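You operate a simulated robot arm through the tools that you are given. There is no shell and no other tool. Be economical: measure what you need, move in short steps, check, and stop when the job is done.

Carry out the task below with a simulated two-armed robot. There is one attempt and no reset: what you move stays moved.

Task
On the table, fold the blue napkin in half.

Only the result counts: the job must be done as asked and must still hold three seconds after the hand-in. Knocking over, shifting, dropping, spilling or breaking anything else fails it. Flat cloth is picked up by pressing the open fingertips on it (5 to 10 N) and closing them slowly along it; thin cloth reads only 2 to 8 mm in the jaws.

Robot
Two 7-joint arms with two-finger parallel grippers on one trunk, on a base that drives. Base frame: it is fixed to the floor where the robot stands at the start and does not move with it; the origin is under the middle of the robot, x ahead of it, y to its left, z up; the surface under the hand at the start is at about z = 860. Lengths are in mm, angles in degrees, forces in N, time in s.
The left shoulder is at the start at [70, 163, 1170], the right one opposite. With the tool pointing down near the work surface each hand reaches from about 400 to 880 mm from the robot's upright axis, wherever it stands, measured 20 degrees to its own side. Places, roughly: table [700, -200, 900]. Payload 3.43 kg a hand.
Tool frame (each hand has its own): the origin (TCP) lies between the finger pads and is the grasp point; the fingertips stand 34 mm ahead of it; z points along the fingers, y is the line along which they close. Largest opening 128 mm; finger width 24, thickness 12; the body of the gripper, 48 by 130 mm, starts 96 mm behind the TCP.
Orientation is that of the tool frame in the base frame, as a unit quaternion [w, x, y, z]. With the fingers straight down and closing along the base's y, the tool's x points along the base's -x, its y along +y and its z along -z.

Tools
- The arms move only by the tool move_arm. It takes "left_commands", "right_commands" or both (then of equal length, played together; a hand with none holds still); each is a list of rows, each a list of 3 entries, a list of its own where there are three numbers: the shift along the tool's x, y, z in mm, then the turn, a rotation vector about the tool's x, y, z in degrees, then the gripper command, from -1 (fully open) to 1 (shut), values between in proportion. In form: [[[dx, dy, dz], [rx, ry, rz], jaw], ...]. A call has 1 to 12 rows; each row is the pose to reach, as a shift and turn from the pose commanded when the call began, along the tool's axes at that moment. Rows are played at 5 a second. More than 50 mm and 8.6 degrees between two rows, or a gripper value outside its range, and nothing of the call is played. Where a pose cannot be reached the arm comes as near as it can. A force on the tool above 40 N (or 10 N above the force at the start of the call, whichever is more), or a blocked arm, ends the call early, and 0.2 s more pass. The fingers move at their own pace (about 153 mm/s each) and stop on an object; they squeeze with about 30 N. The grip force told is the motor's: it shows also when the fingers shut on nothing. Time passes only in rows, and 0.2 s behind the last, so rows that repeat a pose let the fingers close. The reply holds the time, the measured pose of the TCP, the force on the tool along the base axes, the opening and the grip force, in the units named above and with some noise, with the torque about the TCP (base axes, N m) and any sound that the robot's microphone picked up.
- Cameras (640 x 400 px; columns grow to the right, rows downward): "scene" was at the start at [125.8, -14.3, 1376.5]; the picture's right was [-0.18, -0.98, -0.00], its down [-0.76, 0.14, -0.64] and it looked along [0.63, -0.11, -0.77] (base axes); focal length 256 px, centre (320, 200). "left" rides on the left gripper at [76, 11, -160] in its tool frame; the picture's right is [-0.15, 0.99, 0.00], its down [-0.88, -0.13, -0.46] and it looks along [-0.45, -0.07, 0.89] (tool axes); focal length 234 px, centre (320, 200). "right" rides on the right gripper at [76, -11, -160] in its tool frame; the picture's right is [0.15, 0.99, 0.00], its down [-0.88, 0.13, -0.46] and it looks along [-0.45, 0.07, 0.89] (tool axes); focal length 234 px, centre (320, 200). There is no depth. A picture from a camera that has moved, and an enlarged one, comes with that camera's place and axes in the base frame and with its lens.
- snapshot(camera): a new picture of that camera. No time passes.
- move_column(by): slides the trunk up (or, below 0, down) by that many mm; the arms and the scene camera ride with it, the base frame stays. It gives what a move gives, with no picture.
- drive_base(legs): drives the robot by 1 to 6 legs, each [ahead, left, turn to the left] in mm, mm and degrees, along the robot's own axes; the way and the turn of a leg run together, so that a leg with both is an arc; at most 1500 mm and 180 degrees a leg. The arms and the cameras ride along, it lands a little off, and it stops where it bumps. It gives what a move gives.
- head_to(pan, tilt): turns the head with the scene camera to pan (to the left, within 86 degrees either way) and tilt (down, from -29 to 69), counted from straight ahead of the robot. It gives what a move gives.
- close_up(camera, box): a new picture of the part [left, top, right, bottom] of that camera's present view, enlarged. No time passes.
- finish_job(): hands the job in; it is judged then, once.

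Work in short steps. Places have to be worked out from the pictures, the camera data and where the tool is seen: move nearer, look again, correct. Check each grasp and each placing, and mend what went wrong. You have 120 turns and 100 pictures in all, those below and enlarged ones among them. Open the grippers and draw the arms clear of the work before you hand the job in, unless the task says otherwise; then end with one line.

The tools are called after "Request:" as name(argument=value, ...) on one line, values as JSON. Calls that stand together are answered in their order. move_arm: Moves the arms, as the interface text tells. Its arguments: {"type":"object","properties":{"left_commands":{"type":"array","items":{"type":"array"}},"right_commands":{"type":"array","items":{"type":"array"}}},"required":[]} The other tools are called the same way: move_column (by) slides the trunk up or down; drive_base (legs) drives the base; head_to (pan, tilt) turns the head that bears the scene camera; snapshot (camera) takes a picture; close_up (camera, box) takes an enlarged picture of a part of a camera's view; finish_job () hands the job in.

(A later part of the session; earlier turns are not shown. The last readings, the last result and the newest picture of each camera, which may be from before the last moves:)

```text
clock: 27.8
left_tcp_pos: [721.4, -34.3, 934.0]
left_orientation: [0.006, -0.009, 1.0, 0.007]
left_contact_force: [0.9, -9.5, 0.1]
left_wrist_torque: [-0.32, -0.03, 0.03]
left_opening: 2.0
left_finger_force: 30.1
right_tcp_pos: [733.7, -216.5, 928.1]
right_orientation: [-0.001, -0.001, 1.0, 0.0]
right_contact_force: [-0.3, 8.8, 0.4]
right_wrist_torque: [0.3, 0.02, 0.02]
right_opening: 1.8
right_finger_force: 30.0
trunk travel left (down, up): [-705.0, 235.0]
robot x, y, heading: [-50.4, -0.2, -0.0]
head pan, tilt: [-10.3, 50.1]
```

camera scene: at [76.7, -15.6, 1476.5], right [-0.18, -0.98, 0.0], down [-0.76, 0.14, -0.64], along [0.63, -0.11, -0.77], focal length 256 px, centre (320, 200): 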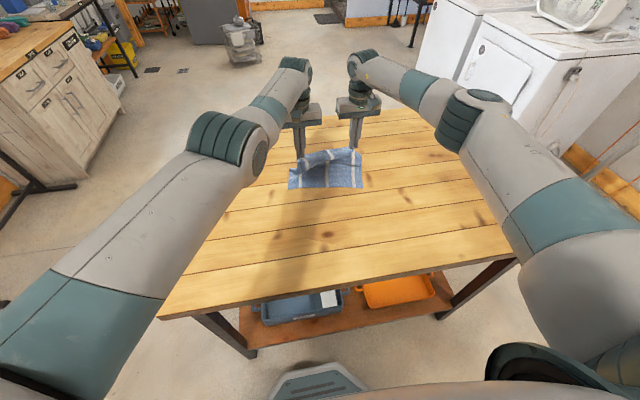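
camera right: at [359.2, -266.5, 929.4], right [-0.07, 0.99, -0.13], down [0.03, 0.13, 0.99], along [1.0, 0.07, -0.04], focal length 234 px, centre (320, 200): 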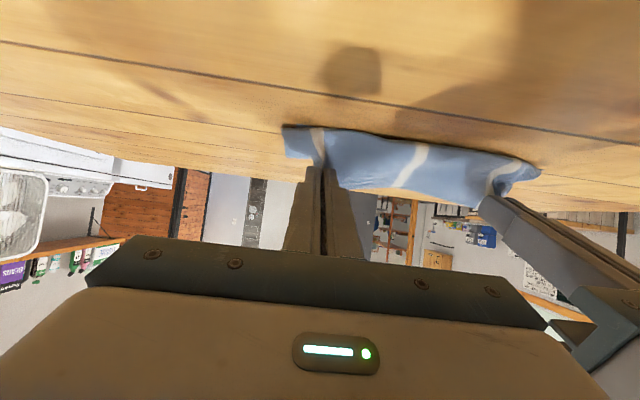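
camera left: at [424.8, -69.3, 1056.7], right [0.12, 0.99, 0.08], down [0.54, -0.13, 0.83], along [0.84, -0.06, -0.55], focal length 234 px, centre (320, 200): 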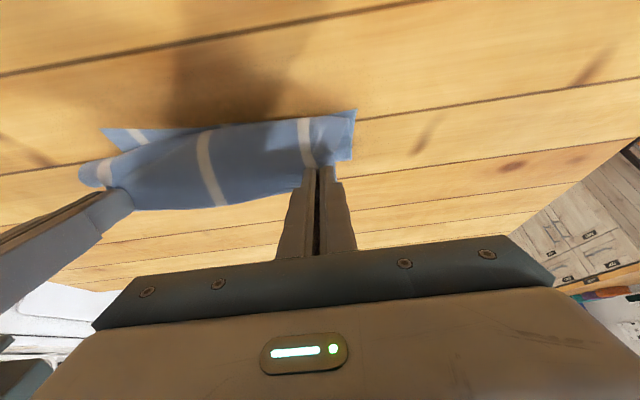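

Now drive right 80, then arms left 80 (with the hands eased 8 mm together).

Request:
drive_base(legs=[[0, -80, 0]])

Request:
move_arm(left_commands=[[[0, 24, 0], [0, 0, 0], 1], [[0, 50, 0], [0, 0, 0], 1], [[0, 78, 0], [0, 0, 0], 1], [[0, 78, 0], [0, 0, 0], 1]], right_commands=[[[0, 28, 0], [0, 0, 0], 1], [[0, 55, 0], [0, 0, 0], 1], [[0, 84, 0], [0, 0, 0], 1], [[0, 84, 0], [0, 0, 0], 1]])

Request:
snapshot(camera="scene")

```text
clock: 28.9
left_tcp_pos: [721.9, -114.5, 934.3]
left_orientation: [0.006, -0.011, 1.0, 0.007]
left_contact_force: [-0.6, -6.0, 0.3]
left_wrist_torque: [-0.21, -0.02, 0.0]
left_opening: 1.7
left_finger_force: 30.3
right_tcp_pos: [734.2, -294.1, 928.0]
right_orientation: [-0.001, -0.001, 1.0, 0.001]
right_contact_force: [-0.5, 6.1, -0.4]
right_wrist_torque: [0.19, 0.0, 0.01]
right_opening: 1.7
right_finger_force: 29.6
trunk travel left (down, up): [-705.0, 235.0]
robot x, y, heading: [-51.8, -78.8, 0.1]
head pan, tilt: [-10.3, 50.1]
```

```text
clock: 29.9
left_tcp_pos: [720.9, -35.3, 937.0]
left_orientation: [0.006, -0.01, 1.0, 0.007]
left_contact_force: [-0.8, -1.0, -1.2]
left_wrist_torque: [0.01, 0.0, -0.02]
left_opening: 1.7
left_finger_force: 29.9
right_tcp_pos: [734.1, -209.9, 928.1]
right_orientation: [-0.001, -0.001, 1.0, 0.001]
right_contact_force: [0.0, 0.8, -0.7]
right_wrist_torque: [0.02, 0.0, 0.0]
right_opening: 1.8
right_finger_force: 29.9
trunk travel left (down, up): [-705.0, 235.0]
robot x, y, heading: [-53.1, -77.9, 0.2]
head pan, tilt: [-10.3, 50.1]
```

```text
70 pictures are left
camera scene: at [76.2, -94.7, 1431.5], right [-0.18, -0.98, 0.0], down [-0.76, 0.14, -0.64], along [0.63, -0.11, -0.77], focal length 256 px, centre (320, 200)
```

scene: 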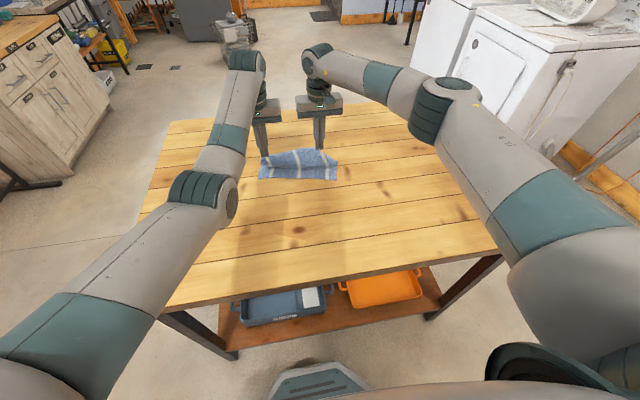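

That worked with little cloth shift. One more round.

Request:
drive_base(legs=[[0, -80, 0]])

Request:
move_arm(left_commands=[[[0, 18, 0], [0, 0, 0], 1], [[0, 36, 0], [0, 0, 0], 1], [[0, 55, 0], [0, 0, 0], 1], [[0, 55, 0], [0, 0, 0], 1]], right_commands=[[[0, 18, 0], [0, 0, 0], 1], [[0, 36, 0], [0, 0, 0], 1], [[0, 55, 0], [0, 0, 0], 1], [[0, 55, 0], [0, 0, 0], 1]])

Request:
snapshot(camera="scene")

Request:
snapshot(camera="left")

Request:
snapshot(camera="right")

```text
clock: 30.9
left_tcp_pos: [720.9, -114.6, 936.2]
left_orientation: [0.007, -0.01, 1.0, 0.007]
left_contact_force: [0.8, -0.7, 0.7]
left_wrist_torque: [0.02, -0.02, -0.01]
left_opening: 1.7
left_finger_force: 29.7
right_tcp_pos: [733.1, -288.3, 929.4]
right_orientation: [-0.001, -0.001, 1.0, 0.001]
right_contact_force: [-0.7, -0.4, -0.3]
right_wrist_torque: [0.01, -0.02, 0.0]
right_opening: 1.6
right_finger_force: 30.2
trunk travel left (down, up): [-705.0, 235.0]
robot x, y, heading: [-50.2, -160.9, 0.3]
head pan, tilt: [-10.3, 50.1]
```

```text
clock: 31.9
left_tcp_pos: [718.9, -58.0, 935.8]
left_orientation: [0.006, -0.01, 1.0, 0.007]
left_contact_force: [0.0, -1.2, 0.0]
left_wrist_torque: [0.0, 0.02, 0.02]
left_opening: 1.4
left_finger_force: 30.0
right_tcp_pos: [734.2, -234.8, 929.8]
right_orientation: [-0.001, -0.001, 1.0, 0.001]
right_contact_force: [-0.4, 0.6, -0.7]
right_wrist_torque: [0.05, -0.04, 0.05]
right_opening: 1.9
right_finger_force: 30.0
trunk travel left (down, up): [-705.0, 235.0]
robot x, y, heading: [-46.8, -157.5, 0.0]
head pan, tilt: [-10.3, 50.1]
```

```text
69 pictures are left
camera scene: at [76.4, -174.2, 1431.5], right [-0.18, -0.98, 0.0], down [-0.76, 0.14, -0.64], along [0.63, -0.11, -0.77], focal length 256 px, centre (320, 200)
```

scene: 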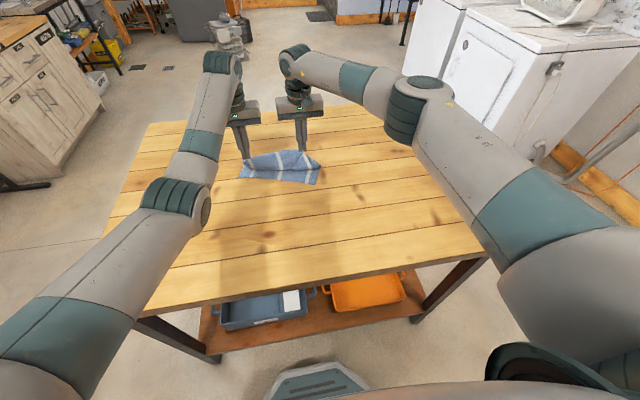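

```text
68 pictures are left
camera left: at [641.3, -51.8, 1096.0], right [0.13, 0.99, 0.01], down [0.88, -0.12, 0.46], along [0.46, -0.05, -0.89], focal length 234 px, centre (320, 200)
```

left: 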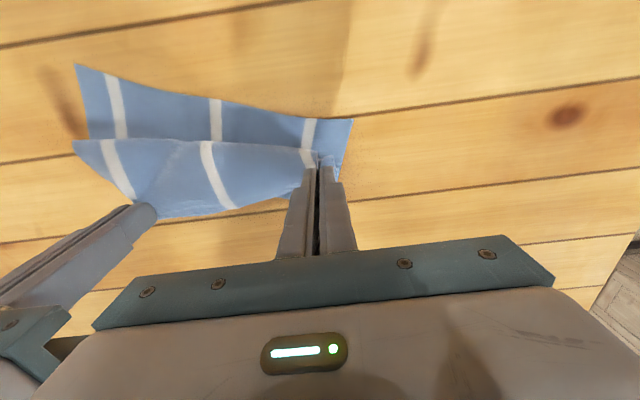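

```text
67 pictures are left
camera right: at [660.8, -246.0, 1090.2], right [-0.15, 0.99, 0.0], down [0.88, 0.13, 0.45], along [0.45, 0.07, -0.89], focal length 234 px, centre (320, 200)
```

right: 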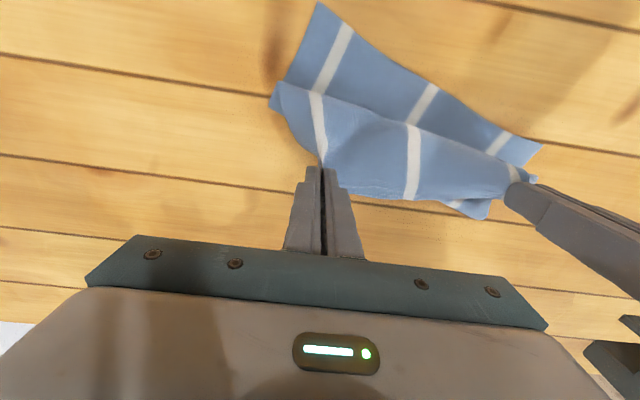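

The arms are now well placed. The near edge runs from about (605,-256) to (683,-20), so the cloth has turned about 18°. I yaw both hands 15° to match and lift while moving toward the near edge.

Request:
move_arm(left_commands=[[[2, 0, -15], [0, 0, 7.5], 1], [[5, 0, -28], [0, 0, 15], 1], [[8, 2, -28], [0, 0, 15], 1], [[8, 2, -28], [0, 0, 15], 1]], right_commands=[[[10, 1, -18], [0, 0, 7.5], 1], [[28, 2, -34], [0, 0, 15], 1], [[50, 4, -34], [0, 0, 15], 1], [[50, 4, -34], [0, 0, 15], 1]])

Request:
snapshot(camera="left")

```text
clock: 32.9
left_tcp_pos: [710.8, -56.7, 963.6]
left_orientation: [0.005, 0.121, 0.993, 0.007]
left_contact_force: [0.0, 0.0, -0.6]
left_wrist_torque: [-0.04, 0.01, 0.05]
left_opening: 1.6
left_finger_force: 29.9
right_tcp_pos: [684.5, -231.3, 961.5]
right_orientation: [-0.001, 0.13, 0.992, 0.001]
right_contact_force: [0.9, 0.3, 0.8]
right_wrist_torque: [0.05, 0.03, 0.07]
right_opening: 1.3
right_finger_force: 30.0
trunk travel left (down, up): [-705.0, 235.0]
robot x, y, heading: [-47.9, -160.5, 0.2]
head pan, tilt: [-10.3, 50.1]
```

```text
66 pictures are left
camera left: at [638.1, -30.4, 1124.3], right [0.38, 0.92, 0.02], down [0.82, -0.34, 0.46], along [0.43, -0.16, -0.89], focal length 234 px, centre (320, 200)
```

left: 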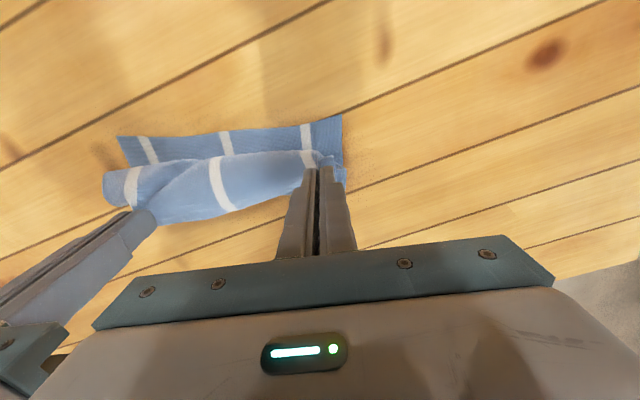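

The picture is clear. Now I tilt to 45° while moving the edge down toward the near edge.

Request:
move_arm(left_commands=[[[7.4, -1, 0.3], [0, -7.5, 0], 1], [[14.8, -2, 3], [0, -15, 0], 1], [[23, -2, 7.6], [0, -22.5, 0], 1], [[31, -3, 13.6], [0, -30, 0], 1], [[38.7, -3, 21], [0, -37.5, 0], 1], [[46, -4, 30], [0, -45, 0], 1], [[46, -4, 30], [0, -45, 0], 1]], right_commands=[[[12.4, -1, 0.3], [0, -7.5, 0], 1], [[24.8, -2, 3], [0, -15, 0], 1], [[38, -4, 7.6], [0, -22.5, 0], 1], [[51, -5, 13.6], [0, -30, 0], 1], [[62.7, -7, 21], [0, -37.5, 0], 1], [[74, -8, 30], [0, -45, 0], 1], [[74, -8, 30], [0, -45, 0], 1]])

Request:
snapshot(camera="left")

Request:
snapshot(camera="scene")

Request:
snapshot(camera="right")

```text
clock: 34.7
left_tcp_pos: [677.6, -69.5, 985.2]
left_orientation: [0.418, 0.126, 0.899, -0.039]
left_contact_force: [-5.1, -9.8, -2.2]
left_wrist_torque: [-0.22, 0.22, -0.28]
left_opening: 1.6
left_finger_force: 30.2
right_tcp_pos: [604.5, -230.9, 941.5]
right_orientation: [0.385, 0.127, 0.913, -0.044]
right_contact_force: [3.1, 10.7, 2.0]
right_wrist_torque: [0.18, -0.19, 0.32]
right_opening: 1.9
right_finger_force: 29.9
trunk travel left (down, up): [-705.0, 235.0]
robot x, y, heading: [-44.7, -156.6, -0.7]
head pan, tilt: [-10.3, 50.1]
stopped in row 7 (left hand): the arm was blocked; the commanded pose is now the measured one
```

```text
65 pictures are left
camera left: at [515.4, -15.1, 1031.9], right [0.35, 0.93, 0.15], down [0.17, -0.22, 0.96], along [0.92, -0.31, -0.23], focal length 234 px, centre (320, 200)
```

left: 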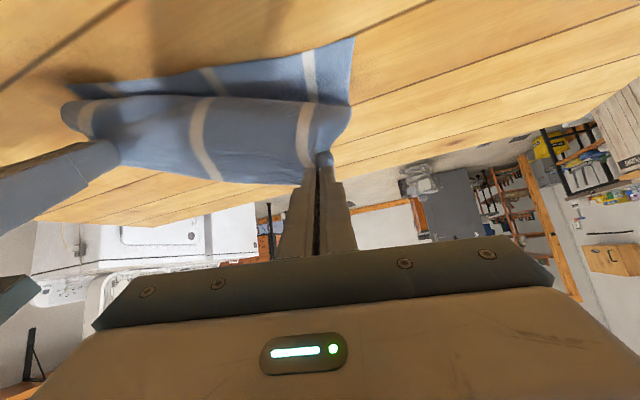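

```text
64 pictures are left
camera scene: at [65.9, -183.7, 1432.5], right [-0.19, -0.98, -0.01], down [-0.75, 0.15, -0.65], along [0.64, -0.12, -0.76], focal length 256 px, centre (320, 200)
```

scene: 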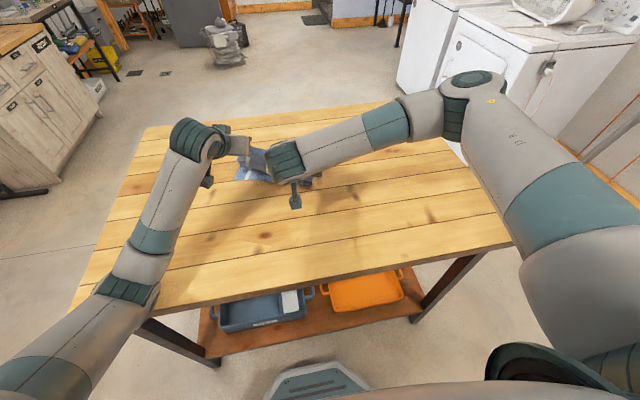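

```text
63 pictures are left
camera right: at [442.8, -198.4, 1000.2], right [0.16, 0.98, -0.09], down [0.31, 0.03, 0.95], along [0.94, -0.18, -0.3], focal length 234 px, centre (320, 200)
```

right: 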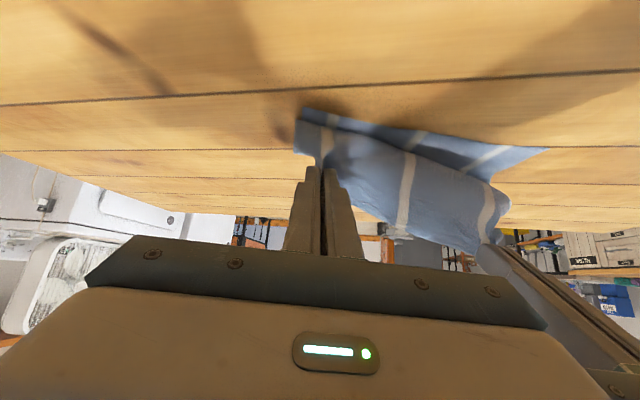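

The left elbow dropped onto the table's front edge as the hand tilted, and blocked. I undo the tilt about the fingertips; nearly vertical fingers have given no trouble.

Request:
move_arm(left_commands=[[[-4.7, 0, 0.3], [0, 8, 0], 1], [[-9.4, 0, 1.3], [0, 16, 0], 1], [[-13.8, 0, 2.9], [0, 24, 0], 1], [[-18, 0, 5.2], [0, 32, 0], 1], [[-21.9, 0, 8], [0, 40, 0], 1], [[-21.9, 0, 8], [0, 40, 0], 1]], right_commands=[[[-4.7, 0, 0.3], [0, 8, 0], 1], [[-9.4, 0, 1.3], [0, 16, 0], 1], [[-13.8, 0, 2.9], [0, 24, 0], 1], [[-18, 0, 5.2], [0, 32, 0], 1], [[-21.9, 0, 8], [0, 40, 0], 1], [[-21.9, 0, 8], [0, 40, 0], 1]])

Request:
snapshot(camera="scene")

Request:
snapshot(camera="left")

Request:
snapshot(camera="right")

```text
clock: 36.1
left_tcp_pos: [705.1, -60.3, 974.8]
left_orientation: [0.072, 0.127, 0.989, 0.004]
left_contact_force: [-4.5, -11.8, -2.6]
left_wrist_torque: [-0.44, 0.17, -0.06]
left_opening: 1.9
left_finger_force: 30.1
right_tcp_pos: [634.5, -229.3, 943.8]
right_orientation: [0.042, 0.134, 0.99, -0.004]
right_contact_force: [5.4, 12.3, 2.0]
right_wrist_torque: [0.43, -0.19, 0.14]
right_opening: 1.8
right_finger_force: 30.1
trunk travel left (down, up): [-705.0, 235.0]
robot x, y, heading: [-41.3, -157.1, -0.9]
head pan, tilt: [-10.3, 50.1]
```

```text
62 pictures are left
camera scene: at [81.2, -171.0, 1431.5], right [-0.19, -0.98, 0.0], down [-0.75, 0.15, -0.64], along [0.63, -0.12, -0.77], focal length 256 px, centre (320, 200)
```

scene: 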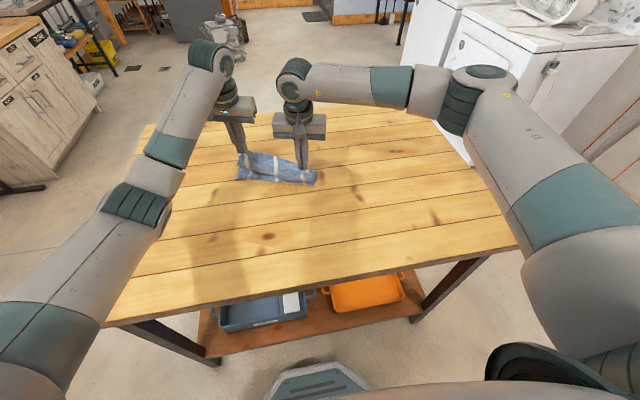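

```text
61 pictures are left
camera left: at [611.4, -29.1, 1124.1], right [0.39, 0.92, 0.05], down [0.75, -0.34, 0.57], along [0.54, -0.19, -0.82], focal length 234 px, centre (320, 200)
```

left: 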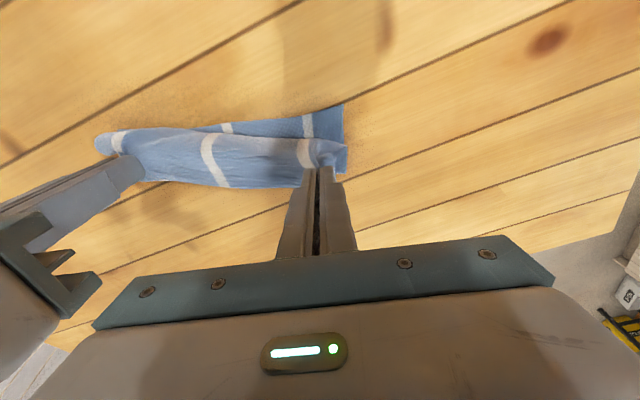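

```text
60 pictures are left
camera right: at [548.1, -216.0, 1097.6], right [0.12, 0.99, -0.01], down [0.84, -0.1, 0.53], along [0.52, -0.07, -0.85], focal length 234 px, centre (320, 200)
```

right: 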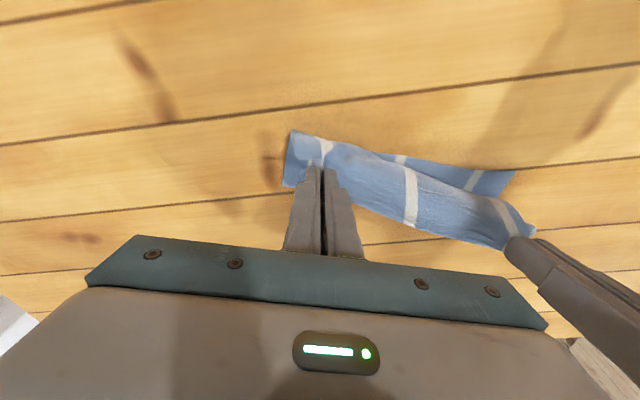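

The right edge already sits near its target and the near corners haven't moved. Allowing for the ~25 mm gripped strip that still has to be brushed flat, the positions are right, so I lower both hands onto the lower layer.

Request:
move_arm(left_commands=[[[4, 0, 20], [0, 0, 0], 1], [[8, 0, 40], [0, 0, 0], 1], [[12, 0, 58], [0, 0, 0], 1], [[14, 0, 68], [0, 0, 0], 1], [[14, 0, 68], [0, 0, 0], 1]], right_commands=[[[1, 0, 10], [0, 0, 0], 1], [[1, 0, 20], [0, 0, 0], 1], [[1, 0, 30], [0, 0, 0], 1], [[1, 0, 38], [0, 0, 0], 1], [[1, 0, 38], [0, 0, 0], 1]])

Request:
snapshot(camera="left")

Request:
close_up(camera="scene", box=[190, 90, 390, 215])

```text
clock: 37.3
left_tcp_pos: [700.2, -58.3, 906.3]
left_orientation: [0.072, 0.128, 0.989, 0.004]
left_contact_force: [-3.7, -11.4, 0.0]
left_wrist_torque: [-0.39, 0.15, 0.0]
left_opening: 1.6
left_finger_force: 30.4
right_tcp_pos: [637.3, -229.4, 905.9]
right_orientation: [0.044, 0.134, 0.99, -0.005]
right_contact_force: [2.6, 11.4, -0.7]
right_wrist_torque: [0.39, -0.12, 0.09]
right_opening: 1.7
right_finger_force: 29.7
trunk travel left (down, up): [-705.0, 235.0]
robot x, y, heading: [-45.5, -156.6, -0.9]
head pan, tilt: [-10.3, 50.1]
```

```text
59 pictures are left
camera left: at [608.0, -26.8, 1054.6], right [0.39, 0.92, 0.05], down [0.74, -0.34, 0.57], along [0.54, -0.19, -0.82], focal length 234 px, centre (320, 200)
```

left: 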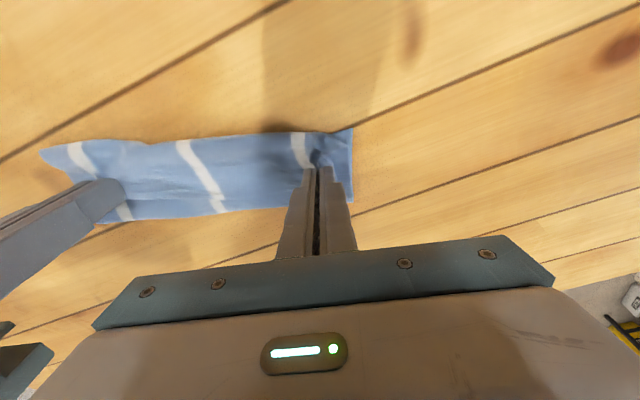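

```text
3.20 times, centred on (290, 152) of scene
camera zoom: at [81.0, -171.9, 1431.5], right [-0.19, -0.98, 0.0], down [-0.75, 0.15, -0.64], along [0.63, -0.12, -0.77], focal length 818 px, centre (416, 352)
```

zoom: 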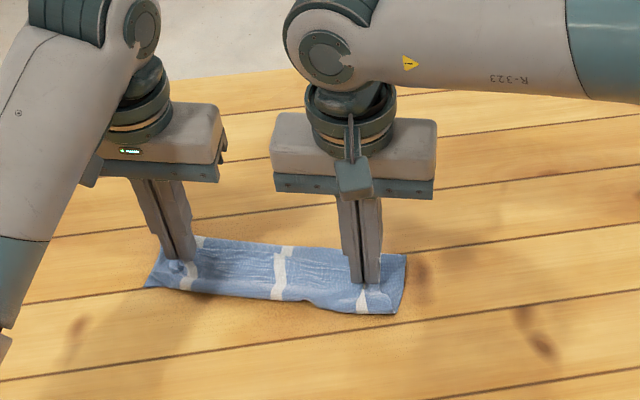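

The napkin is neatly halved. I lower another 6 mm, open slowly so the pinched folds spread, then lift away.

Request:
move_arm(left_commands=[[[1, 0, 6], [0, 0, 0], 1], [[1, 0, 6], [0, 0, 0], 0.85], [[1, 0, 6], [0, 0, 0], 0.7], [[1, 0, 6], [0, 0, 0], 0.55], [[1, 0, 6], [0, 0, 0], 0.4], [[1, 0, 6], [0, 0, 0], 0.4], [[1, 0, -10], [0, 0, 0], 0.4], [[1, 0, -40], [0, 0, 0], 0.4], [[1, 0, -60], [0, 0, 0], 0.4]], right_commands=[[[0, 0, 6], [0, 0, 0], 1], [[0, 0, 6], [0, 0, 0], 0.85], [[0, 0, 6], [0, 0, 0], 0.7], [[0, 0, 6], [0, 0, 0], 0.55], [[0, 0, 6], [0, 0, 0], 0.4], [[0, 0, 6], [0, 0, 0], 0.4], [[0, 0, -10], [0, 0, 0], 0.4], [[0, 0, -40], [0, 0, 0], 0.4], [[0, 0, -60], [0, 0, 0], 0.4]])

Request:
snapshot(camera="left")

Request:
snapshot(camera="right")

Request:
close_up(camera="scene", box=[210, 120, 370, 220])

```text
clock: 39.3
left_tcp_pos: [690.2, -55.8, 965.4]
left_orientation: [0.073, 0.127, 0.989, 0.005]
left_contact_force: [0.2, 0.5, -0.6]
left_wrist_torque: [0.02, -0.04, 0.02]
left_opening: 38.5
left_finger_force: 0.1
right_tcp_pos: [631.3, -228.2, 965.7]
right_orientation: [0.044, 0.135, 0.99, -0.005]
right_contact_force: [-0.1, 0.3, -0.4]
right_wrist_torque: [-0.02, -0.02, 0.0]
right_opening: 38.3
right_finger_force: 0.0
trunk travel left (down, up): [-705.0, 235.0]
robot x, y, heading: [-50.1, -157.3, -0.7]
head pan, tilt: [-10.3, 50.1]
```

```text
57 pictures are left
camera left: at [597.7, -24.2, 1114.1], right [0.39, 0.92, 0.05], down [0.74, -0.34, 0.57], along [0.54, -0.19, -0.82], focal length 234 px, centre (320, 200)
```

left: 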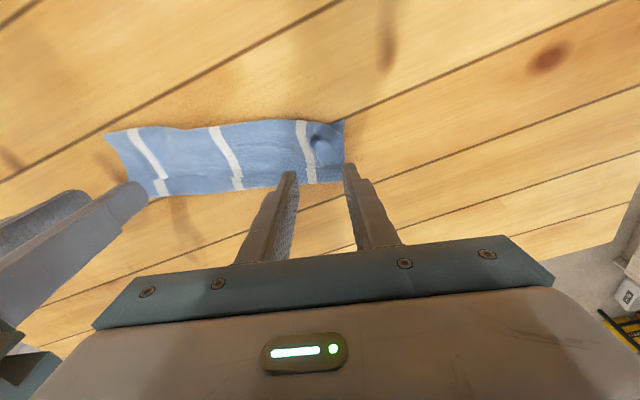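

```text
56 pictures are left
camera right: at [544.8, -216.0, 1119.3], right [0.12, 0.99, -0.01], down [0.84, -0.1, 0.53], along [0.53, -0.07, -0.85], focal length 234 px, centre (320, 200)
```

right: 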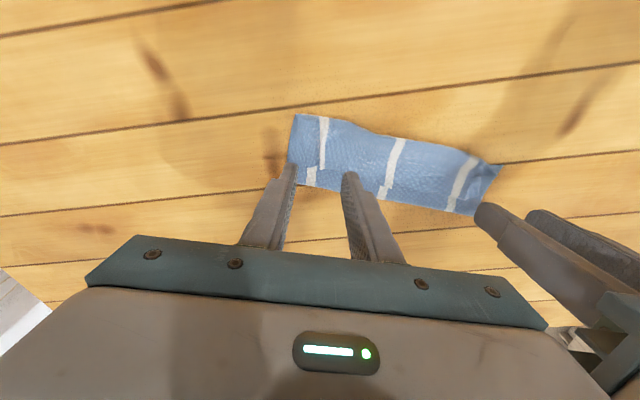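

```text
4.00 times, centred on (290, 170) of scene
camera zoom: at [80.9, -171.0, 1431.4], right [-0.19, -0.98, 0.0], down [-0.75, 0.15, -0.64], along [0.63, -0.12, -0.77], focal length 1022 px, centre (440, 320)
```

zoom: 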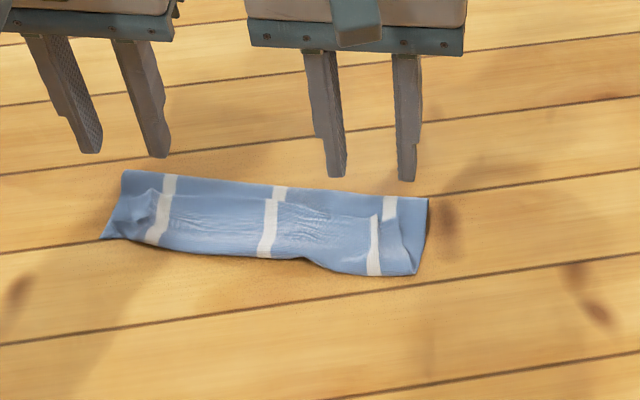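

The release shows the napkin only ~80 mm wide: the flap's edge has doubled back (a three-layer fold), so it isn't a true half. I'll need to unfold it and refold with more finger tilt. With empty hands I test that posture first: trunk high, so the elbows stay above the table.

Request:
move_column(by=145)

Request:
move_arm(left_commands=[[[10, 0, 10], [0, -7.5, 0], 0.53], [[20, 0, 20], [0, -15, 0], 0.53], [[30, 0, 30], [0, -22.5, 0], 0.53], [[40, 0, 40], [0, -30, 0], 0.53], [[45, 0, 55], [0, -37.5, 0], 0.53], [[50, 0, 70], [0, -45, 0], 0.53], [[55, 0, 90], [0, -52.5, 0], 0.53], [[60, 0, 110], [0, -52.5, 0], 0.53]], right_commands=[[[10, 0, 10], [0, -7.5, 0], 0.53], [[20, 0, 20], [0, -15, 0], 0.53], [[30, 0, 30], [0, -22.5, 0], 0.53], [[40, 0, 40], [0, -30, 0], 0.53], [[45, 0, 55], [0, -37.5, 0], 0.53], [[50, 0, 70], [0, -45, 0], 0.53], [[55, 0, 90], [0, -52.5, 0], 0.53], [[60, 0, 110], [0, -52.5, 0], 0.53]])

Request:
snapshot(camera="scene")

```text
clock: 41.0
left_tcp_pos: [690.4, -55.0, 1110.8]
left_orientation: [0.072, 0.127, 0.989, 0.005]
left_contact_force: [0.9, 0.6, 0.1]
left_wrist_torque: [-0.02, -0.01, -0.01]
left_opening: 38.2
left_finger_force: 0.0
right_tcp_pos: [631.7, -229.1, 1109.3]
right_orientation: [0.043, 0.135, 0.99, -0.005]
right_contact_force: [0.4, -0.7, -0.1]
right_wrist_torque: [-0.01, 0.0, 0.03]
right_opening: 38.3
right_finger_force: 0.1
trunk travel left (down, up): [-850.0, 90.0]
robot x, y, heading: [-45.1, -156.7, -1.0]
head pan, tilt: [-10.3, 50.1]
```

```text
clock: 42.9
left_tcp_pos: [648.8, -41.8, 995.4]
left_orientation: [0.503, 0.117, 0.855, -0.052]
left_contact_force: [0.0, -0.4, 0.3]
left_wrist_torque: [-0.03, -0.02, -0.02]
left_opening: 30.2
left_finger_force: 0.0
right_tcp_pos: [584.6, -216.4, 995.8]
right_orientation: [0.477, 0.118, 0.869, -0.062]
right_contact_force: [-0.4, -0.2, -0.4]
right_wrist_torque: [0.02, 0.01, 0.02]
right_opening: 30.1
right_finger_force: 0.1
trunk travel left (down, up): [-850.0, 90.0]
robot x, y, heading: [-46.7, -159.3, -0.8]
head pan, tilt: [-10.3, 50.1]
```

```text
54 pictures are left
camera scene: at [81.8, -172.3, 1576.5], right [-0.19, -0.98, 0.0], down [-0.75, 0.15, -0.64], along [0.63, -0.12, -0.77], focal length 256 px, centre (320, 200)
```

scene: 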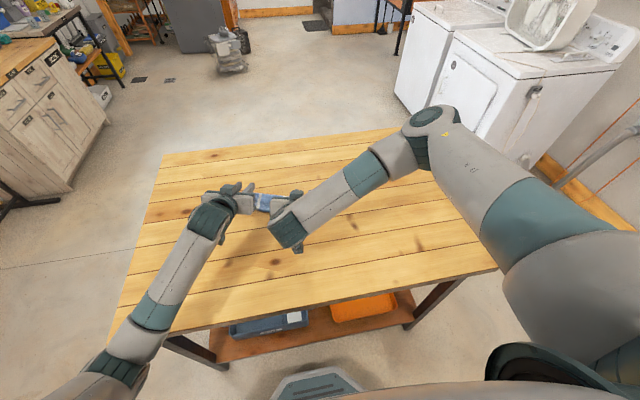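

Reachable so far. I test the rest of the descent to just above the cloth, still with empty hands.

Request:
move_arm(left_commands=[[[27, 0, 15], [0, 0, 0], 0.53], [[54, 0, 31], [0, 0, 0], 0.53], [[76, 0, 44], [0, 0, 0], 0.53], [[76, 0, 44], [0, 0, 0], 0.53]], right_commands=[[[27, 0, 15], [0, 0, 0], 0.53], [[54, 0, 31], [0, 0, 0], 0.53], [[76, 0, 44], [0, 0, 0], 0.53], [[76, 0, 44], [0, 0, 0], 0.53]])

Request:
snapshot(camera="scene")

```text
clock: 43.9
left_tcp_pos: [650.3, -39.7, 905.9]
left_orientation: [0.503, 0.117, 0.855, -0.053]
left_contact_force: [-0.1, 0.0, 0.1]
left_wrist_torque: [0.0, 0.01, -0.01]
left_opening: 30.1
left_finger_force: 0.1
right_tcp_pos: [581.0, -214.0, 909.4]
right_orientation: [0.477, 0.119, 0.868, -0.063]
right_contact_force: [0.2, 0.5, -0.1]
right_wrist_torque: [-0.02, 0.02, -0.02]
right_opening: 30.0
right_finger_force: 0.2
trunk travel left (down, up): [-850.0, 90.0]
robot x, y, heading: [-42.8, -157.9, -0.7]
head pan, tilt: [-10.3, 50.1]
```

```text
53 pictures are left
camera scene: at [81.1, -171.7, 1576.5], right [-0.19, -0.98, 0.0], down [-0.75, 0.15, -0.64], along [0.63, -0.12, -0.77], focal length 256 px, centre (320, 200)
```

scene: 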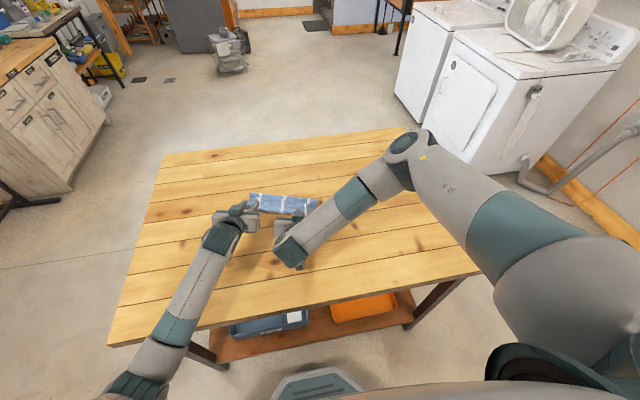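

That posture works with the trunk at +200 mm. Now I bring the hands up and back to vertical so I can see the napkin and regrasp the doubled-back edge.

Request:
move_arm(left_commands=[[[-30, 0, -17], [0, 0, 0], 0.53], [[-60, 0, -34], [0, 7.5, 0], 0.53], [[-80, 0, -46], [0, 15, 0], 0.53], [[-90, 0, -50], [0, 22.5, 0], 0.53], [[-95, 0, -50], [0, 30, 0], 0.53], [[-100, 0, -50], [0, 37.5, 0], 0.53], [[-105, 0, -50], [0, 45, 0], 0.53], [[-110, 0, -50], [0, 52.5, 0], 0.53], [[-110, 0, -50], [0, 59, 0], 0.53], [[-110, 0, -50], [0, 59, 0], 0.53]], right_commands=[[[-30, 0, -17], [0, 0, 0], 0.53], [[-60, 0, -34], [0, 7.5, 0], 0.53], [[-80, 0, -46], [0, 15, 0], 0.53], [[-90, 0, -50], [0, 22.5, 0], 0.53], [[-95, 0, -50], [0, 30, 0], 0.53], [[-100, 0, -50], [0, 37.5, 0], 0.53], [[-105, 0, -50], [0, 45, 0], 0.53], [[-110, 0, -50], [0, 52.5, 0], 0.53], [[-110, 0, -50], [0, 57, 0], 0.53], [[-110, 0, -50], [0, 57, 0], 0.53]])

Request:
snapshot(camera="left")

Request:
snapshot(camera="right")

Request:
close_up(camera="scene", box=[220, 160, 340, 235])

```text
clock: 46.0
left_tcp_pos: [660.3, -46.1, 1026.0]
left_orientation: [0.016, 0.126, 0.992, 0.012]
left_contact_force: [-0.2, -0.6, -0.5]
left_wrist_torque: [-0.01, -0.05, 0.0]
left_opening: 29.8
left_finger_force: 0.2
right_tcp_pos: [594.9, -218.6, 1028.8]
right_orientation: [0.004, 0.134, 0.991, 0.001]
right_contact_force: [0.5, 0.2, 0.2]
right_wrist_torque: [0.02, 0.01, 0.01]
right_opening: 30.2
right_finger_force: 0.0
trunk travel left (down, up): [-850.0, 90.0]
robot x, y, heading: [-41.9, -154.4, -0.5]
head pan, tilt: [-10.3, 50.1]
```

```text
52 pictures are left
camera left: at [583.5, -18.9, 1184.9], right [0.39, 0.92, 0.03], down [0.8, -0.36, 0.48], along [0.45, -0.16, -0.88], focal length 234 px, centre (320, 200)
```

left: 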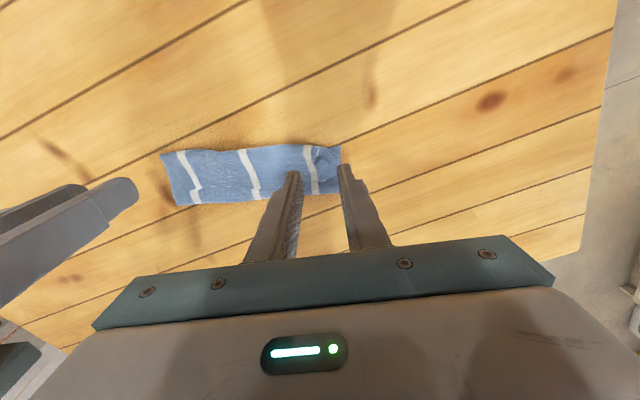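

```text
51 pictures are left
camera right: at [520.7, -209.9, 1188.1], right [0.12, 0.99, 0.0], down [0.88, -0.11, 0.46], along [0.46, -0.05, -0.89], focal length 234 px, centre (320, 200)
```

right: 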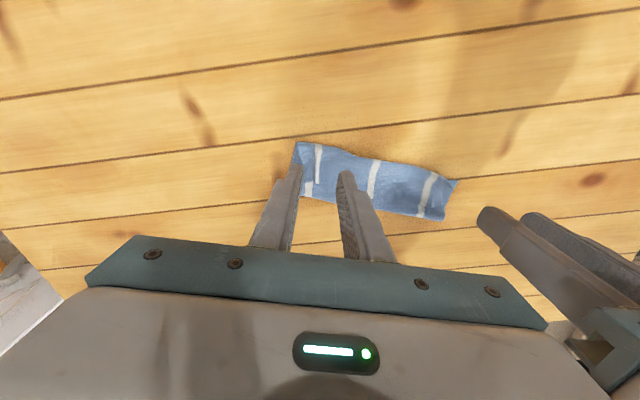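

```text
5.33 times, centred on (280, 198) of scene
camera zoom: at [80.5, -172.2, 1576.6], right [-0.19, -0.98, 0.0], down [-0.75, 0.15, -0.64], along [0.63, -0.12, -0.77], focal length 1363 px, centre (533, 213)
```

zoom: 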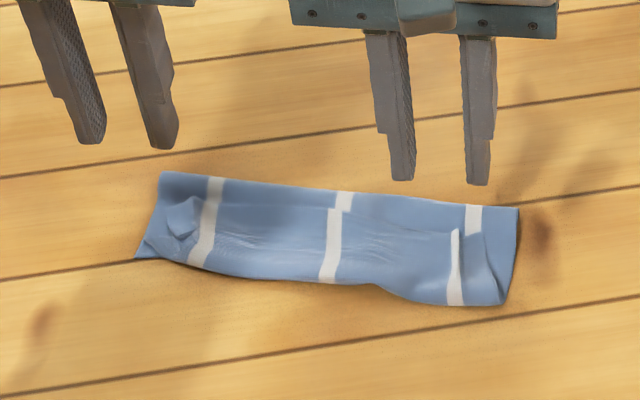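

Now I see the doubled-back edge running from about (650,-247) to (716,-51). I hover the vertical hands over its two ends.

Request:
move_arm(left_commands=[[[-15, -4, 30], [0, 0, 0], 0.53], [[-30, -7, 60], [0, 0, 0], 0.53], [[-45, -11, 90], [0, 0, 0], 0.53], [[-45, -11, 100], [0, 0, 0], 0.53], [[-45, -11, 100], [0, 0, 0], 0.53]], right_commands=[[[-17, 3, 30], [0, 0, 0], 0.53], [[-35, 6, 60], [0, 0, 0], 0.53], [[-52, 8, 90], [0, 0, 0], 0.53], [[-53, 8, 103], [0, 0, 0], 0.53], [[-53, 8, 103], [0, 0, 0], 0.53]])

Request:
snapshot(camera="left")

Request:
snapshot(camera="right")

Request:
close_up(camera="scene", box=[220, 160, 340, 235])

```text
clock: 47.2
left_tcp_pos: [704.7, -66.0, 926.6]
left_orientation: [0.016, 0.127, 0.992, 0.012]
left_contact_force: [0.2, -0.3, -0.4]
left_wrist_torque: [0.0, -0.01, 0.0]
left_opening: 30.1
left_finger_force: 0.0
right_tcp_pos: [650.7, -224.7, 925.2]
right_orientation: [0.005, 0.134, 0.991, 0.001]
right_contact_force: [0.5, 0.1, 1.5]
right_wrist_torque: [0.02, 0.01, -0.01]
right_opening: 30.1
right_finger_force: 0.0
trunk travel left (down, up): [-850.0, 90.0]
robot x, y, heading: [-44.8, -159.3, -0.5]
head pan, tilt: [-10.3, 50.1]
```

```text
49 pictures are left
camera left: at [627.8, -39.1, 1085.7], right [0.39, 0.92, 0.03], down [0.8, -0.36, 0.48], along [0.45, -0.16, -0.88], focal length 234 px, centre (320, 200)
```

left: 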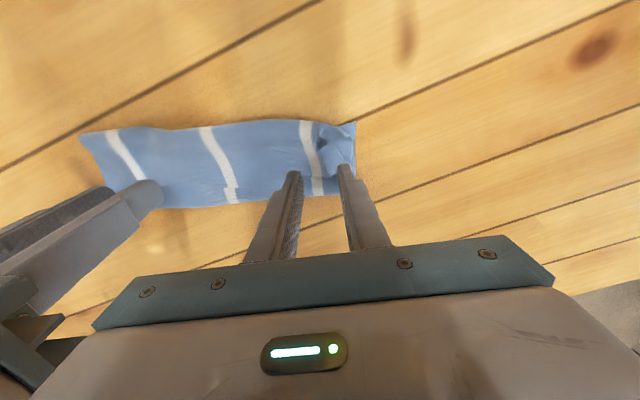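

```text
48 pictures are left
camera right: at [575.2, -215.3, 1085.0], right [0.12, 0.99, 0.0], down [0.88, -0.11, 0.46], along [0.46, -0.05, -0.89], focal length 234 px, centre (320, 200)
```

right: 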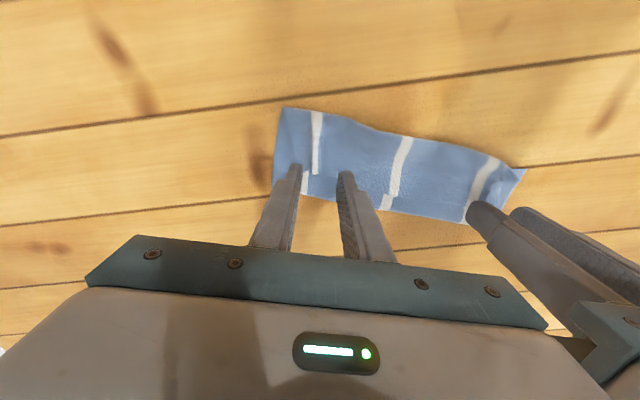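

```text
5.33 times, centred on (280, 198) of scene
camera zoom: at [80.8, -171.8, 1576.5], right [-0.19, -0.98, 0.0], down [-0.75, 0.15, -0.64], along [0.63, -0.12, -0.77], focal length 1363 px, centre (533, 213)
```

zoom: 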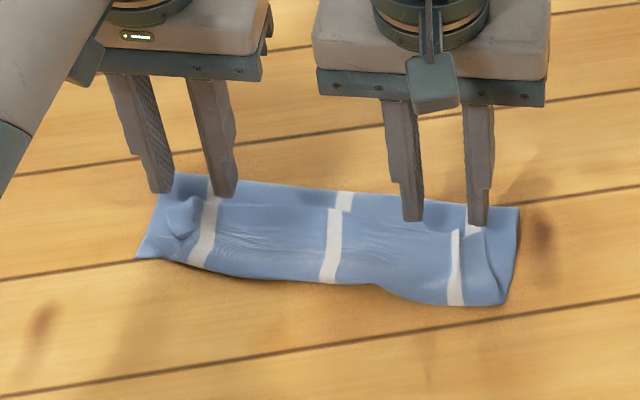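

The alignment looks right. I lower to contact.

Request:
move_arm(left_commands=[[[0, 0, 15], [0, 0, 0], 0.53], [[0, 0, 24], [0, 0, 0], 0.53], [[0, 0, 28], [0, 0, 0], 0.53], [[0, 0, 30], [0, 0, 0], 0.53], [[0, 0, 30], [0, 0, 0], 0.53]], right_commands=[[[0, 0, 15], [0, 0, 0], 0.53], [[0, 0, 24], [0, 0, 0], 0.53], [[0, 0, 28], [0, 0, 0], 0.53], [[0, 0, 29], [0, 0, 0], 0.53], [[0, 0, 29], [0, 0, 0], 0.53]])

```text
clock: 48.5
left_tcp_pos: [705.4, -64.0, 897.2]
left_orientation: [0.017, 0.127, 0.992, 0.012]
left_contact_force: [0.3, -0.3, 0.3]
left_wrist_torque: [0.0, 0.02, 0.0]
left_opening: 29.8
left_finger_force: 0.0
right_tcp_pos: [652.2, -225.2, 897.5]
right_orientation: [0.004, 0.134, 0.991, 0.001]
right_contact_force: [0.7, -0.4, 0.9]
right_wrist_torque: [-0.01, -0.01, 0.02]
right_opening: 30.2
right_finger_force: 0.0
trunk travel left (down, up): [-850.0, 90.0]
robot x, y, heading: [-47.3, -160.1, -0.7]
head pan, tilt: [-10.3, 50.1]
```

Barely touching. I press slightly and close slowly.

Request:
move_arm(left_commands=[[[0, 0, 2.5], [0, 0, 0], 0.53], [[0, 0, 2.5], [0, 0, 0], 0.53]], right_commands=[[[0, 0, 2.5], [0, 0, 0], 0.53], [[0, 0, 2.5], [0, 0, 0], 0.53]])

```text
clock: 49.0
left_tcp_pos: [704.8, -66.0, 896.2]
left_orientation: [0.019, 0.127, 0.992, 0.012]
left_contact_force: [2.0, 0.0, 9.6]
left_wrist_torque: [-0.18, 0.04, 0.0]
left_opening: 29.5
left_finger_force: 0.2
right_tcp_pos: [650.6, -224.6, 896.5]
right_orientation: [0.005, 0.135, 0.991, 0.001]
right_contact_force: [2.3, 0.4, 9.3]
right_wrist_torque: [-0.12, 0.03, 0.04]
right_opening: 29.8
right_finger_force: 0.1
trunk travel left (down, up): [-850.0, 90.0]
robot x, y, heading: [-42.5, -153.5, -0.4]
head pan, tilt: [-10.3, 50.1]
```

Contact is about 9 N on each hand. I close slowly and then lift a little.

Request:
move_arm(left_commands=[[[0, 0, -0.5], [0, 0, 0], 0.6], [[0, 0, -0.5], [0, 0, 0], 0.67], [[0, 0, -0.5], [0, 0, 0], 0.74], [[0, 0, -0.5], [0, 0, 0], 0.81], [[0, 0, -0.5], [0, 0, 0], 0.88], [[0, 0, -0.5], [0, 0, 0], 0.94], [[0, 0, -0.5], [0, 0, 0], 1], [[0, 0, -0.5], [0, 0, 0], 1], [[0, -3, -4], [0, 0, 0], 1], [[0, -5, -12], [0, 0, 0], 1], [[0, -5, -25], [0, 0, 0], 1], [[0, -5, -30], [0, 0, 0], 1]], right_commands=[[[0, 0, -0.5], [0, 0, 0], 0.6], [[0, 0, -0.5], [0, 0, 0], 0.67], [[0, 0, -0.5], [0, 0, 0], 0.74], [[0, 0, -0.5], [0, 0, 0], 0.81], [[0, 0, -0.5], [0, 0, 0], 0.88], [[0, 0, -0.5], [0, 0, 0], 0.94], [[0, 0, -0.5], [0, 0, 0], 1], [[0, 0, -0.5], [0, 0, 0], 1], [[0, 0, -4], [0, 0, 0], 1], [[0, 0, -12], [0, 0, 0], 1], [[0, 0, -25], [0, 0, 0], 1], [[0, 0, -30], [0, 0, 0], 1]])

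Request:
snapshot(camera="left")

Request:
snapshot(camera="right")

Request:
close_up(camera="scene", box=[220, 160, 340, 235])

```text
clock: 51.6
left_tcp_pos: [702.1, -69.6, 923.0]
left_orientation: [0.016, 0.127, 0.992, 0.013]
left_contact_force: [0.3, 0.4, 0.1]
left_wrist_torque: [-0.02, -0.04, 0.03]
left_opening: 2.1
left_finger_force: 30.1
right_tcp_pos: [650.6, -226.4, 923.9]
right_orientation: [0.005, 0.135, 0.991, 0.001]
right_contact_force: [-0.1, 0.0, -0.1]
right_wrist_torque: [-0.02, 0.01, -0.03]
right_opening: 1.7
right_finger_force: 30.0
trunk travel left (down, up): [-850.0, 90.0]
robot x, y, heading: [-44.8, -157.1, -0.7]
head pan, tilt: [-10.3, 50.1]
```

```text
46 pictures are left
camera left: at [627.3, -43.3, 1082.2], right [0.39, 0.92, 0.03], down [0.8, -0.36, 0.48], along [0.45, -0.16, -0.88], focal length 234 px, centre (320, 200)
```

left: 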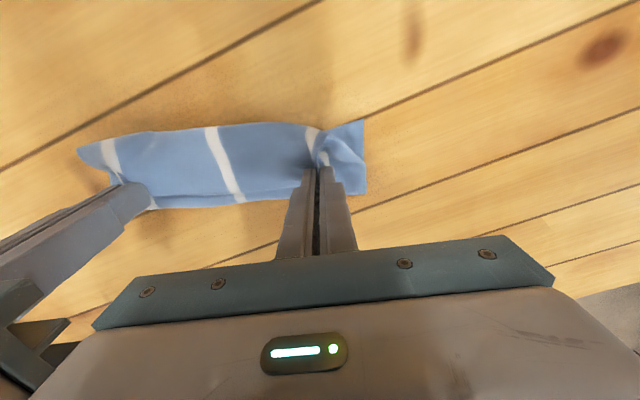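

```text
45 pictures are left
camera right: at [576.1, -216.3, 1083.4], right [0.12, 0.99, 0.0], down [0.88, -0.11, 0.46], along [0.46, -0.06, -0.89], focal length 234 px, centre (320, 200)
```

right: 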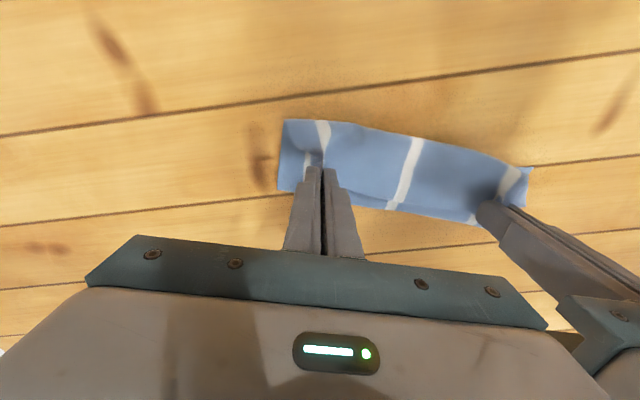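

```text
5.33 times, centred on (280, 198) of scene
camera zoom: at [81.8, -171.8, 1576.4], right [-0.19, -0.98, 0.0], down [-0.75, 0.15, -0.64], along [0.63, -0.12, -0.77], focal length 1363 px, centre (533, 213)
```

zoom: 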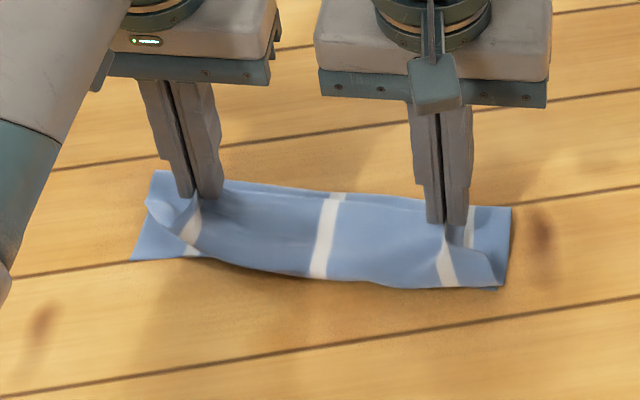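

Both jaws hold just the top layer. I lift and tilt the hands forward while carrying this edge toward the robot, to flip the flap over. I'll then pull the cloth out flat by backing the base.

Request:
move_arm(left_commands=[[[12.4, 0, -12], [0, -7.5, 0], 1], [[25.8, 0, -23], [0, -15, 0], 1], [[39, 0, -31], [0, -22.5, 0], 1], [[51, 0, -37], [0, -30, 0], 1], [[64, 0, -41], [0, -37.5, 0], 1], [[76, 0, -40], [0, -45, 0], 1], [[87, 0, -37], [0, -52.5, 0], 1], [[87, 0, -37], [0, -52.5, 0], 1]], right_commands=[[[12.4, 0, -12], [0, -7.5, 0], 1], [[25.8, 0, -23], [0, -15, 0], 1], [[39, 0, -31], [0, -22.5, 0], 1], [[51, 0, -37], [0, -30, 0], 1], [[64, 0, -41], [0, -37.5, 0], 1], [[76, 0, -40], [0, -45, 0], 1], [[87, 0, -37], [0, -52.5, 0], 1], [[87, 0, -37], [0, -52.5, 0], 1]])

Request:
snapshot(camera="scene")

Request:
snapshot(camera="left")

Request:
snapshot(camera="right")

```text
clock: 53.5
left_tcp_pos: [617.9, -49.7, 957.1]
left_orientation: [0.454, 0.119, 0.882, -0.045]
left_contact_force: [0.2, 0.5, 0.7]
left_wrist_torque: [0.01, 0.03, 0.01]
left_opening: 2.0
left_finger_force: 29.9
right_tcp_pos: [567.0, -202.9, 960.1]
right_orientation: [0.442, 0.121, 0.887, -0.058]
right_contact_force: [0.2, -0.7, -1.1]
right_wrist_torque: [0.0, -0.01, 0.03]
right_opening: 2.1
right_finger_force: 30.0
trunk travel left (down, up): [-850.0, 90.0]
robot x, y, heading: [-45.6, -159.2, -0.7]
head pan, tilt: [-10.3, 50.1]
```

```text
43 pictures are left
camera scene: at [82.1, -172.6, 1576.4], right [-0.19, -0.98, 0.0], down [-0.75, 0.15, -0.64], along [0.63, -0.12, -0.77], focal length 256 px, centre (320, 200)
```

scene: 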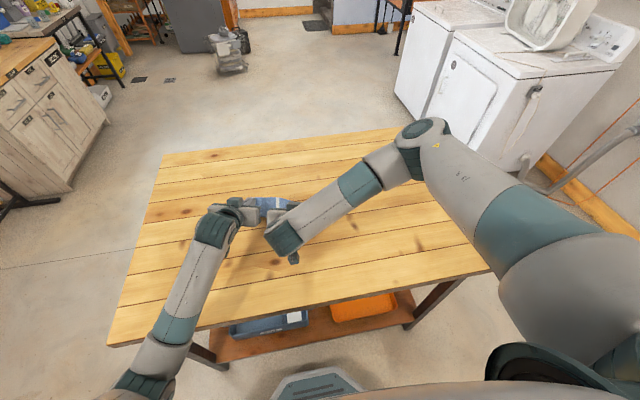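

```text
42 pictures are left
camera left: at [452.6, 4.0, 990.9], right [0.33, 0.93, 0.15], down [0.1, -0.19, 0.98], along [0.94, -0.31, -0.16], focal length 234 px, centre (320, 200)
```

left: 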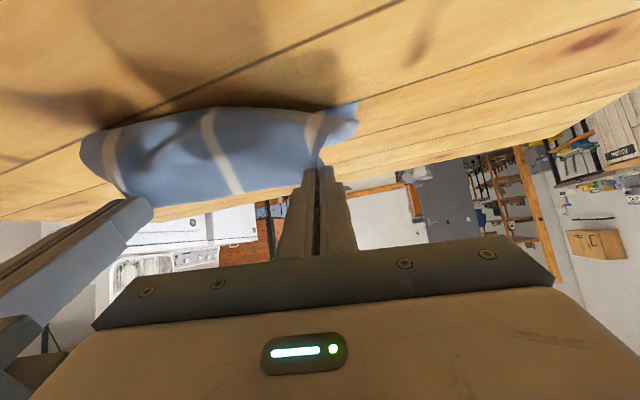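

```text
41 pictures are left
camera right: at [399.1, -167.0, 996.3], right [0.18, 0.98, -0.11], down [0.19, 0.08, 0.98], along [0.96, -0.2, -0.18], focal length 234 px, centre (320, 200)
```

right: 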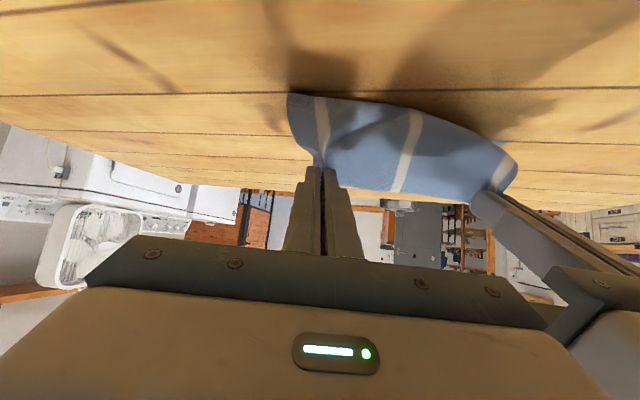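

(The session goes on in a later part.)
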